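You operate a simulated robot arm through the tools that you are given. There is no shell and no other tool. Be economical: measure what you need, move in short steps, check, and stop when the job is done.

Carry out the task below with a simulated robot arm. There is one attempt and no reset: what you move stays moved.

## Task
Put one of the cast sleeves from the top of the flask bench on the brown tile.
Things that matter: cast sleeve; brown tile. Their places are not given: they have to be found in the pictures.

The check looks at the end state, three seconds after you hand in, the way a careful person would. Anything else that was tipped, shoved, dropped, spilled or broken makes it a failure.

## Robot
A 7-joint arm with a two-finger parallel gripper, fixed in place. Base frame: the origin is at the foot of the arm, x ahead of it, y to its left, z up; the work surface is at about z = 0. Lengths are in mm, angles in rad, forces in N, time in s.
With the tool pointing down near the work surface it reaches from about 240 to 620 mm from the base axis. Its first joint turns from -1.152 to 1.152 rad. Payload 2.6 kg.
Tool frame: the origin (TCP) lies between the finger pads and is the grasp point; the fingertips stand 30 mm ahead of it; z points along the fingers, y is the line along which they close. The gripper opens to 94 mm. The fingers are 28 mm wide and 10 mm thick; the gripper's body (50 by 96 mm) begins 55 mm behind the TCP.
Orientation is told as [roll, pitch, yaw] about the base's x, y, z axes, in that order, counted from this pose: with the fingers straight down and closing along the base's y, the tool's x points along the base's -x, its y along +y and its z along -z.

## Interface
- The arm moves only by the tool drive_tool. Its argument "steps" is a list of rows, each a list of 5 numbers: the gripper command, from -1 (fully open) to 1 (shut), values between in proportion, then the shift along the tool's x, y, z in m, then the turn about the tool's z in rad. In form: [[grip, x, y, z, yaw], ...]. A call has 1 to 8 rows; each row is the pose to reach, as a shift and turn from the pose commanded when the call began, along the tool's axes at that moment. A row lasts 0.2 s, in which the tool goes at most 50 mm and 0.15 rad; a call with a longer step from one row to the next is refused whole, and so is a gripper value outside its range. Where a pose cannot be reached the arm comes as near as it can. A force on the tool above 40 N (or 10 N above the force at the start of the call, whichever is more), or a blocked arm, ends the call early, and 0.2 s more pass. Each finger travels about 72 mm/s and halts on what it meets, pressing with about 44 N; the grip force reading is that of the motor and also rises with nothing between the fingers. The clock runs only during rows and for 0.2 s after the last one: add rows that repeat a pose to give the fingers time. It gives the time, the measured TCP pose, the force on the tool (base axes), the opening and the grip force at its end, in the units of the frame above (readings bear some noise).
- Cameras (640 x 400 px; columns grow to the right, rows downward): "scene" is fixed at [44.1, 458.6, 552.2]; the picture's right is [-0.64, -0.77, 0.00], its down [-0.53, 0.44, -0.73] and it looks along [0.56, -0.47, -0.69] (base axes); focal length 261 px, centre (320, 200). "wrist" rides on the gripper at [-37, 0, -58] in the tool frame; the picture's right is [0.00, -1.00, 0.00], its down [0.97, 0.00, -0.24] and it looks along [0.24, 0.00, 0.97] (tool axes); focal length 218 px, centre (320, 200).
- get_image(camera): a new picture of that camera. The clock stands still meanwhile.
- measure_at(camera, pixels): for up to 12 pixels [column, row] of the newest picture of that camera ("zoom" is the newest enlarged one), the place [x, y, z] in the base frame of the surface seen there, good to about 3 mm, but the place of the scene camera against the robot may be out by one fixed shift of up to 18 mm in any direction. The clock stands still meanwhile.
- inspect(camera, box): a new picture of the part [left, top, right, bottom] of that camera's present view, enlarged. The clock stands still meanwhile.
- hand_in(): hands the job in; it is judged then, once.

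Work in short steps. Measure before you move; look again where a grasp or a placing could have gone wrong, and mend it. You have 60 turns and 26 pictures in all, those below and enlarged ones among them. Open the gripper and draw the arm clear of the work before you hand the job in, unless the task says otherwise; then end with one line.

The tools are called after "Call:" by a JSON object that holds its "fn" and its "kwargs". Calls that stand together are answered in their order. drive_tool: Moves the arm, as the interface text tells. Its arguments: {"type":"object","properties":{"steps":{"type":"array","items":{"type":"array","items":{"type":"number"}}}},"required":["steps"]} The other tools are called the same way: get_image (camera) takes a picture; measure_at (camera, pixels) gives the place of the surface under pixels of a picture; inspect (camera, box) takes an enlarged picture of a part of a camera's view; hand_in () hands the job in.

At the start:

```text
time_s: 0.0
tcp_pos: [480.4, 29.2, 218.4]
tool_rot: [0.0, 0.001, 0.0]
ft_force: [0.0, 0.0, 0.6]
grip_width: 94.0
finger_force: 0.2
```

scene: 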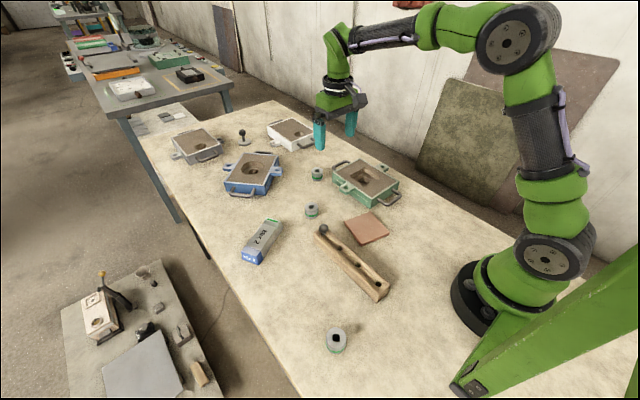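
wrist: 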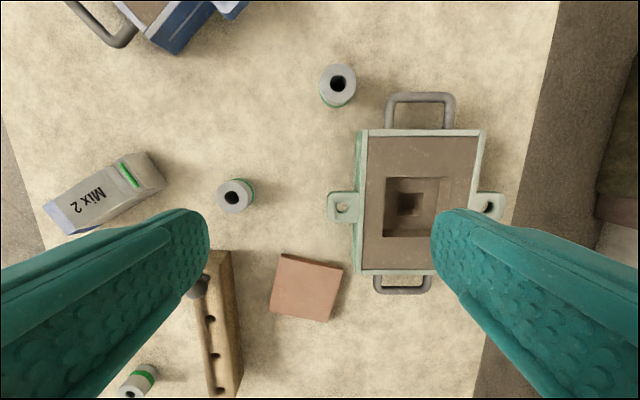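

The wrist picture shows sleeves at (338,85), (235,195) and (138,380), and the tile at (306,287). I'll measure these and enlarge the scene view.

Call:
{"fn": "measure_at", "kwargs": {"camera": "wrist", "pixels": [[235, 183], [222, 196], [244, 208], [338, 70], [325, 95], [281, 255], [342, 267], [328, 321], [271, 311], [306, 287], [200, 287], [285, 200]]}}

Call:
{"fn": "inspect", "kwargs": {"camera": "scene", "box": [220, 150, 420, 275]}}

Call:
{"fn": "inspect", "kwargs": {"camera": "wrist", "box": [180, 50, 380, 330]}}

```text
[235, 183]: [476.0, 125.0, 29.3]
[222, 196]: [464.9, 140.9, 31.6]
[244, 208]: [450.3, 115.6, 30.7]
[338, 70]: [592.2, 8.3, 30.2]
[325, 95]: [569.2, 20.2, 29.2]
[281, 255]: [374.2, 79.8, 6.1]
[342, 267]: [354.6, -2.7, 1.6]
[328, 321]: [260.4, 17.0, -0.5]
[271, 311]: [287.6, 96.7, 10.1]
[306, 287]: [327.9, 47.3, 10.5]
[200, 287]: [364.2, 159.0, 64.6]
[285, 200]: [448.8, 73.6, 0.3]
```

```text
3.20 times, centred on (320, 212) of scene
```

zoom: 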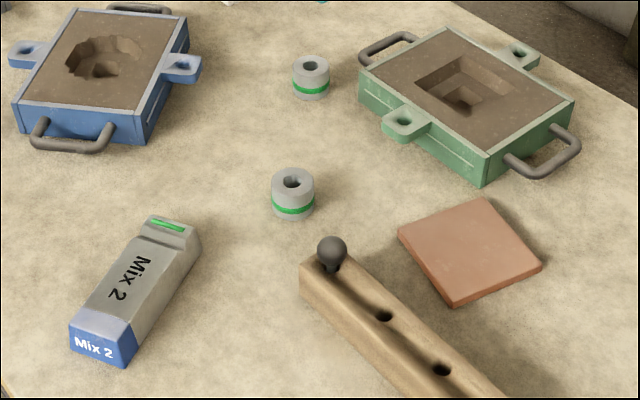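

```text
1.43 times, centred on (280, 190) of wrist
```

zoom: 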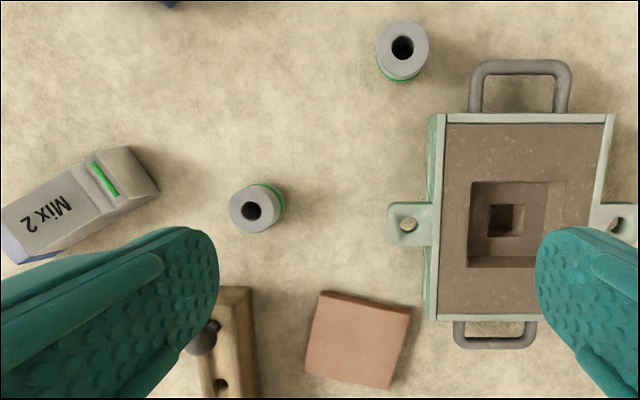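

The middle sleeve is upright: top centre at about (461,130,30), outside about 40 mm. The tile's centre is near (320,48), top at about 10. I'll move above the sleeve with the opening at about 74 mm and check.

Call:
{"fn": "drive_tool", "kwargs": {"steps": [[-0.57, 0.007, 0.034, 0.02, 0], [-0.57, 0.014, 0.068, 0.04, 0], [-0.57, 0.0194, 0.101, 0.06, 0], [-0.57, 0.0194, 0.101, 0.1, 0], [-0.57, 0.0194, 0.101, 0.1, 0]]}}

Call:
{"fn": "get_image", "kwargs": {"camera": "wrist"}}

```text
time_s: 1.2
tcp_pos: [462.1, 128.7, 118.3]
tool_rot: [0.001, 0.0, 0.0]
ft_force: [1.2, 0.1, -0.4]
grip_width: 73.9
finger_force: 0.0
```

```text
21 pictures are left
```

wrist: 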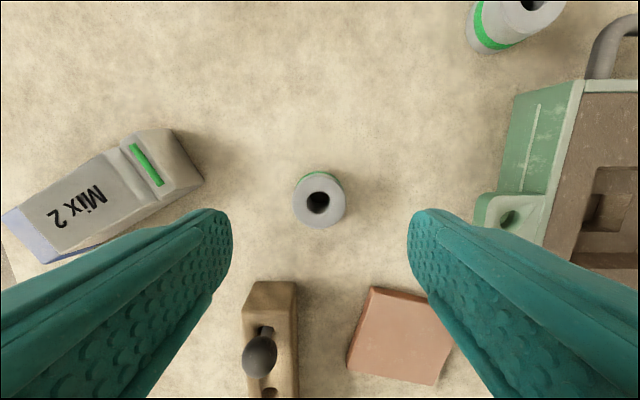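

The sleeve is centred between the fingers at (320,202), and the wood block, Mix box and flask ear are all clear. I'll go down to TCP z≈36 and close.

Call:
{"fn": "drive_tool", "kwargs": {"steps": [[-0.57, 0, 0, 0.03, 0], [-0.57, 0, 0, 0.06, 0], [-0.57, 0, 0, 0.082, 0], [-0.57, 0, 0, 0.082, 0], [0.3, 0, 0, 0.082, 0], [0.6, 0, 0, 0.082, 0], [0.6, 0, 0, 0.082, 0]]}}

```text
time_s: 2.8
tcp_pos: [461.2, 130.0, 34.8]
tool_rot: [0.0, 0.0, -0.002]
ft_force: [0.0, -0.6, 0.4]
grip_width: 36.6
finger_force: 43.8
```

The grip holds at 36.6 mm with 44 N. I'll lift it, go sideways to the tile's y, and look before going further.

Call:
{"fn": "drive_tool", "kwargs": {"steps": [[0.6, 0, 0, -0.02, 0], [0.6, 0, 0, -0.05, 0], [0.6, 0, 0, -0.09, 0], [0.6, 0.0, -0.04, -0.1, 0], [0.6, 0.03, -0.075, -0.1, 0], [0.6, 0.07, -0.08, -0.1, 0], [0.6, 0.07, -0.08, -0.1, 0]]}}

Call:
{"fn": "get_image", "kwargs": {"camera": "wrist"}}

```text
time_s: 4.4
tcp_pos: [392.1, 48.1, 136.6]
tool_rot: [0.002, 0.001, 0.001]
ft_force: [0.0, -1.0, 0.4]
grip_width: 18.7
finger_force: 0.0
```

```text
20 pictures are left
```

wrist: 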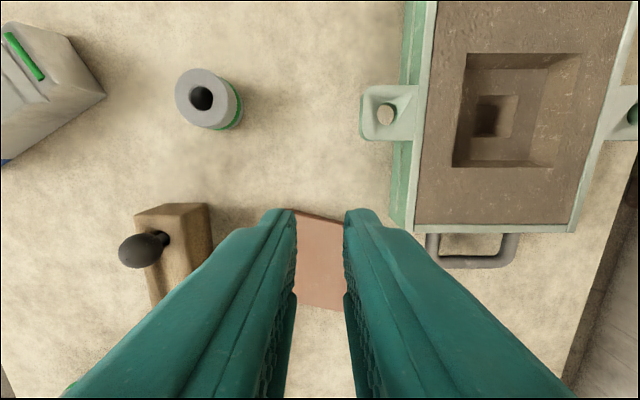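

The fingers are empty (18.7 mm): the sleeve slipped out and still stands at about (205,98). I'll measure it and check that it is sound.

Call:
{"fn": "measure_at", "kwargs": {"camera": "wrist", "pixels": [[182, 97], [222, 90], [203, 73], [205, 124], [305, 240], [300, 290], [190, 215], [150, 245], [380, 110]]}}

Call:
{"fn": "inspect", "kwargs": {"camera": "scene", "box": [260, 160, 420, 260]}}

```text
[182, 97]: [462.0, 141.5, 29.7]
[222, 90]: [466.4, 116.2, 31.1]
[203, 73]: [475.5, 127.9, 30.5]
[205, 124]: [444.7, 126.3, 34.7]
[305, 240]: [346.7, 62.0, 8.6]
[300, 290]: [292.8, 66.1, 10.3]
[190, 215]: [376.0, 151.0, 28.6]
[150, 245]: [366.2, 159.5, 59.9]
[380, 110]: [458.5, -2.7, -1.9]
```

```text
4.00 times, centred on (340, 210) of scene
```

zoom: 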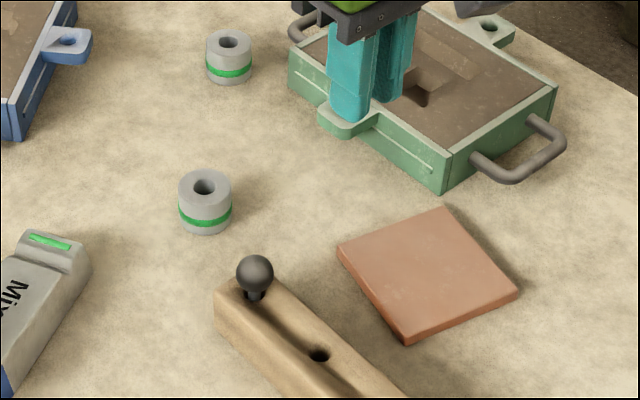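

The sleeve stands unmoved at (461,129), so it slipped as the lift began. I'll go back over it with the fingers open and retry lower, with full closing and a slow lift.

Call:
{"fn": "drive_tool", "kwargs": {"steps": [[-0.57, -0.04, 0.005, 0, 0], [-0.57, -0.07, 0.04, 0, 0], [-0.57, -0.07, 0.08, 0, 0], [-0.57, -0.07, 0.08, 0, 0], [-0.57, -0.07, 0.08, 0.04, 0], [-0.57, -0.07, 0.08, 0.08, 0], [-0.57, -0.07, 0.08, 0.1, 0], [-0.57, -0.07, 0.08, 0.104, 0]]}}

```text
time_s: 6.2
tcp_pos: [461.5, 129.8, 31.3]
tool_rot: [0.0, 0.0, 0.001]
ft_force: [0.3, -0.1, 0.0]
grip_width: 73.8
finger_force: 0.1
```

TCP is at z 31.3 with no contact force. I'll close fully, then lift slowly by 10 mm.

Call:
{"fn": "drive_tool", "kwargs": {"steps": [[1, 0, 0, 0, 0], [1, 0, 0, 0, 0], [1, 0, 0, 0, 0], [1, 0, 0, 0, 0], [1, 0, 0, -0.002, 0], [1, 0, 0, -0.005, 0], [1, 0, 0, -0.008, 0], [1, 0, 0, -0.01, 0]]}}

```text
time_s: 8.0
tcp_pos: [461.4, 129.5, 43.4]
tool_rot: [0.0, -0.001, 0.0]
ft_force: [1.4, -0.8, -0.5]
grip_width: 36.5
finger_force: 43.9
```

The width still reads 36.5, but there is hardly any weight in the force reading. I'll look to see whether the sleeve is off the bench.

Call:
{"fn": "inspect", "kwargs": {"camera": "scene", "box": [270, 160, 366, 220]}}

Call:
{"fn": "get_image", "kwargs": {"camera": "wrist"}}

```text
6.67 times, centred on (318, 190) of scene
```

zoom: 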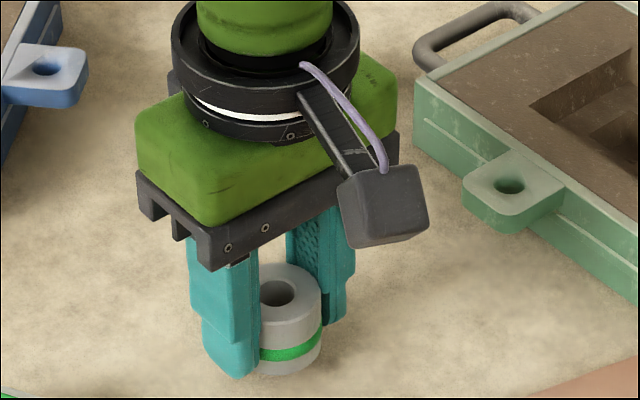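

```text
17 pictures are left
```

wrist: 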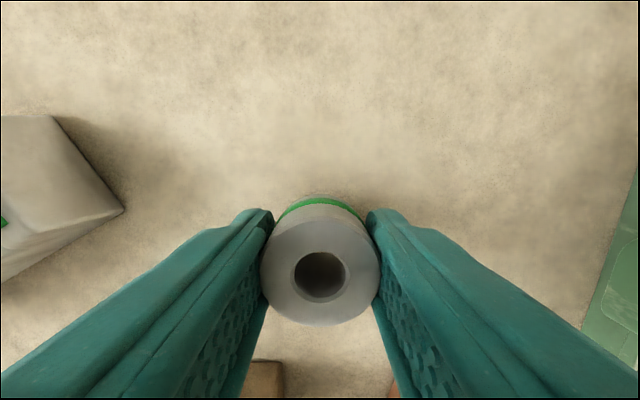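

The sleeve is between the fingers at about (320,275). I'll measure its top to see whether it rose.

Call:
{"fn": "measure_at", "kwargs": {"camera": "wrist", "pixels": [[285, 270], [355, 275], [320, 240], [320, 312], [320, 235], [300, 302]]}}

```text
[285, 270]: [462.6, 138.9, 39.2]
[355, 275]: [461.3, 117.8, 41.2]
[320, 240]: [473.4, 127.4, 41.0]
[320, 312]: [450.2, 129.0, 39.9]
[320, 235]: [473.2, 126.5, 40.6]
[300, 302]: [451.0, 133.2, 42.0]
```

The top is at 40.5, so it rose 10 mm and holds. I'll keep lifting slowly, to z≈90.

Call:
{"fn": "drive_tool", "kwargs": {"steps": [[1, 0, 0, -0.004, 0], [1, 0, 0, -0.01, 0], [1, 0, 0, -0.017, 0], [1, 0, 0, -0.024, 0], [1, 0, 0, -0.031, 0], [1, 0, 0, -0.038, 0], [1, 0, 0, -0.043, 0], [1, 0, 0, -0.046, 0]]}}

Call:
{"fn": "get_image", "kwargs": {"camera": "wrist"}}

```text
time_s: 9.8
tcp_pos: [459.8, 129.8, 88.3]
tool_rot: [-0.001, 0.001, 0.0]
ft_force: [0.7, -0.8, -0.5]
grip_width: 36.7
finger_force: 44.5
```

```text
16 pictures are left
```

wrist: 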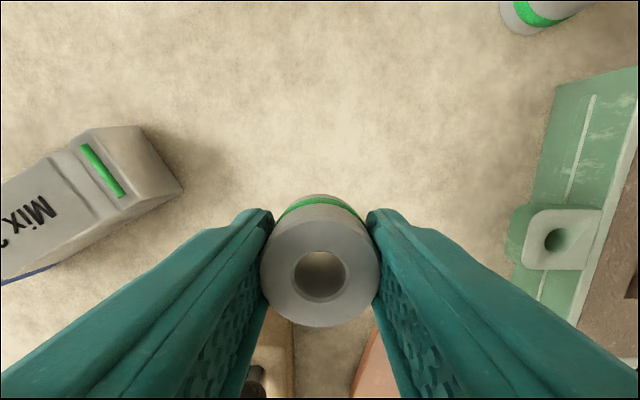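

It sits the same way in the fingers, so the grip holds. I'll go gently toward -y with a small rise.

Call:
{"fn": "drive_tool", "kwargs": {"steps": [[1, 0, -0.004, -0.004, 0], [1, 0.002, -0.012, -0.008, 0], [1, 0.006, -0.022, -0.012, 0], [1, 0.012, -0.034, -0.016, 0], [1, 0.02, -0.046, -0.018, 0], [1, 0.03, -0.058, -0.02, 0], [1, 0.038, -0.066, -0.02, 0], [1, 0.042, -0.07, -0.02, 0]]}}

Call:
{"fn": "drive_tool", "kwargs": {"steps": [[1, 0.004, -0.002, 0, 0], [1, 0.012, -0.004, 0, 0], [1, 0.024, -0.006, 0, 0], [1, 0.038, -0.008, 0, 0], [1, 0.052, -0.01, 0, 0], [1, 0.064, -0.011, 0, 0], [1, 0.074, -0.011, 0, 0], [1, 0.08, -0.011, 0, 0]]}}

Call:
{"fn": "get_image", "kwargs": {"camera": "wrist"}}

Call:
{"fn": "get_image", "kwargs": {"camera": "scene"}}

```text
time_s: 11.6
tcp_pos: [419.1, 59.7, 109.0]
tool_rot: [0.002, 0.001, 0.0]
ft_force: [0.5, 0.5, -1.6]
grip_width: 36.5
finger_force: 43.6
```

```text
time_s: 13.4
tcp_pos: [338.4, 48.6, 108.6]
tool_rot: [-0.001, 0.001, 0.0]
ft_force: [-0.7, -0.6, 0.3]
grip_width: 36.5
finger_force: 44.6
```

```text
15 pictures are left
```

wrist: 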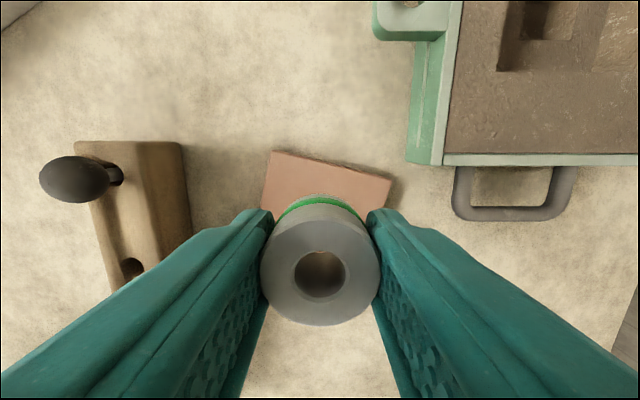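

```text
14 pictures are left
```

scene: 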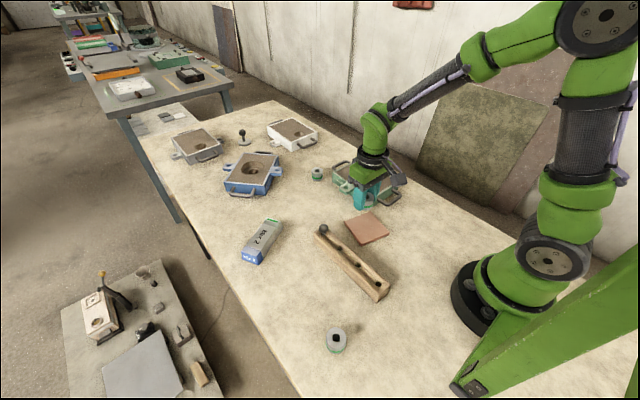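

The sleeve is still held. From the tile's corners in both wrist pictures, its centre is at about (321,49). I'll move over it and go down to TCP z≈52.

Call:
{"fn": "drive_tool", "kwargs": {"steps": [[1, 0.005, 0, 0.003, 0], [1, 0.012, 0, 0.01, 0], [1, 0.017, 0, 0.02, 0], [1, 0.018, 0, 0.03, 0], [1, 0.018, 0, 0.04, 0], [1, 0.018, 0, 0.049, 0], [1, 0.018, 0, 0.055, 0], [1, 0.018, 0, 0.057, 0]]}}

Call:
{"fn": "inspect", "kwargs": {"camera": "scene", "box": [310, 170, 438, 250]}}

Call:
{"fn": "get_image", "kwargs": {"camera": "wrist"}}

```text
time_s: 15.2
tcp_pos: [321.1, 48.3, 51.3]
tool_rot: [0.0, 0.002, 0.001]
ft_force: [-0.3, 0.4, -1.9]
grip_width: 36.3
finger_force: 43.9
```

```text
5.00 times, centred on (374, 210) of scene
```

zoom: 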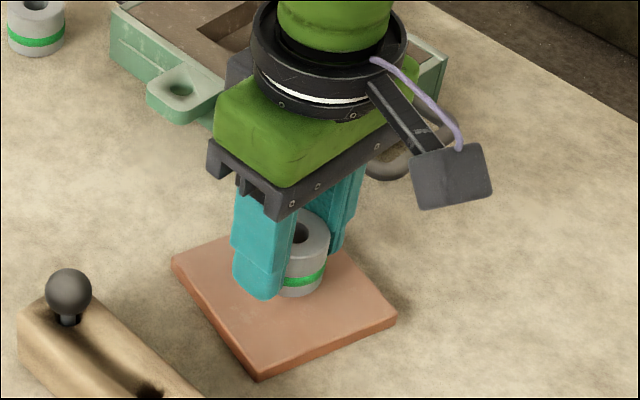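

```text
12 pictures are left
```

wrist: 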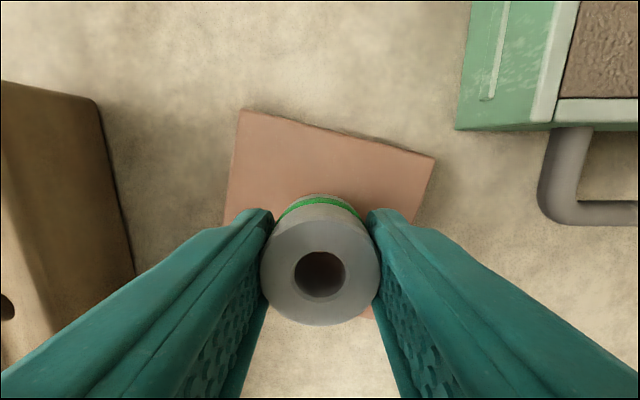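

It is over the middle of the tile, with about 9 mm to go. I'll go down slowly and watch the force.

Call:
{"fn": "drive_tool", "kwargs": {"steps": [[1, 0, 0, 0.003, 0], [1, 0, 0, 0.006, 0], [1, 0, 0, 0.008, 0], [1, 0, 0, 0.009, 0]]}}

```text
time_s: 16.2
tcp_pos: [321.5, 48.4, 42.9]
tool_rot: [0.0, 0.0, 0.001]
ft_force: [-4.3, -1.3, 13.1]
grip_width: 36.5
finger_force: 44.0
```

The upward force of 13 N shows the sleeve rests on the tile. I'll open the fingers gradually and then rise straight up.

Call:
{"fn": "drive_tool", "kwargs": {"steps": [[0.15, 0, 0, 0, 0], [-0.1, 0, 0, 0, 0], [-0.35, 0, 0, 0, 0], [-0.35, 0, 0, 0, 0], [-0.35, 0, 0, -0.02, 0], [-0.35, 0, 0, -0.06, 0], [-0.35, 0, 0, -0.1, 0], [-0.35, 0, 0, -0.14, 0]]}}

Call:
{"fn": "get_image", "kwargs": {"camera": "wrist"}}

Call:
{"fn": "inspect", "kwargs": {"camera": "scene", "box": [220, 130, 444, 270]}}

```text
time_s: 18.0
tcp_pos: [321.0, 46.3, 182.9]
tool_rot: [0.0, 0.002, -0.001]
ft_force: [-0.3, 0.9, 0.2]
grip_width: 63.5
finger_force: 0.1
```

```text
11 pictures are left
```

wrist: 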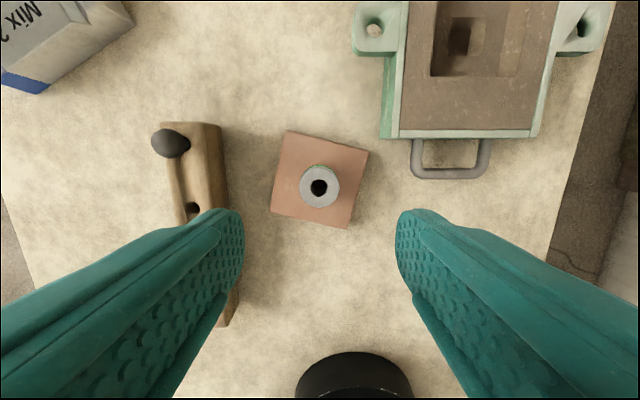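

```text
2.86 times, centred on (332, 200) of scene
```

zoom: 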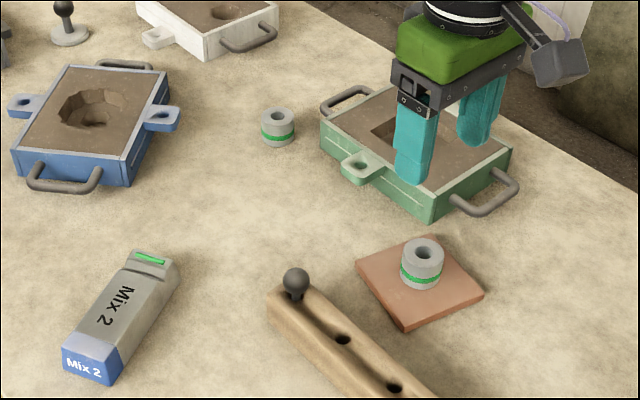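

The sleeve stands upright in the middle of the tile at (320,187), nothing else has moved, and the arm is clear with the fingers open. I'm handing in.

Call:
{"fn": "hand_in", "kwargs": {}}

```text
The job is handed in.
```

One cast sleeve from the flask bench now stands upright in the middle of the brown tile. The first grip slipped without moving the sleeve, the second held, and nothing else was moved.
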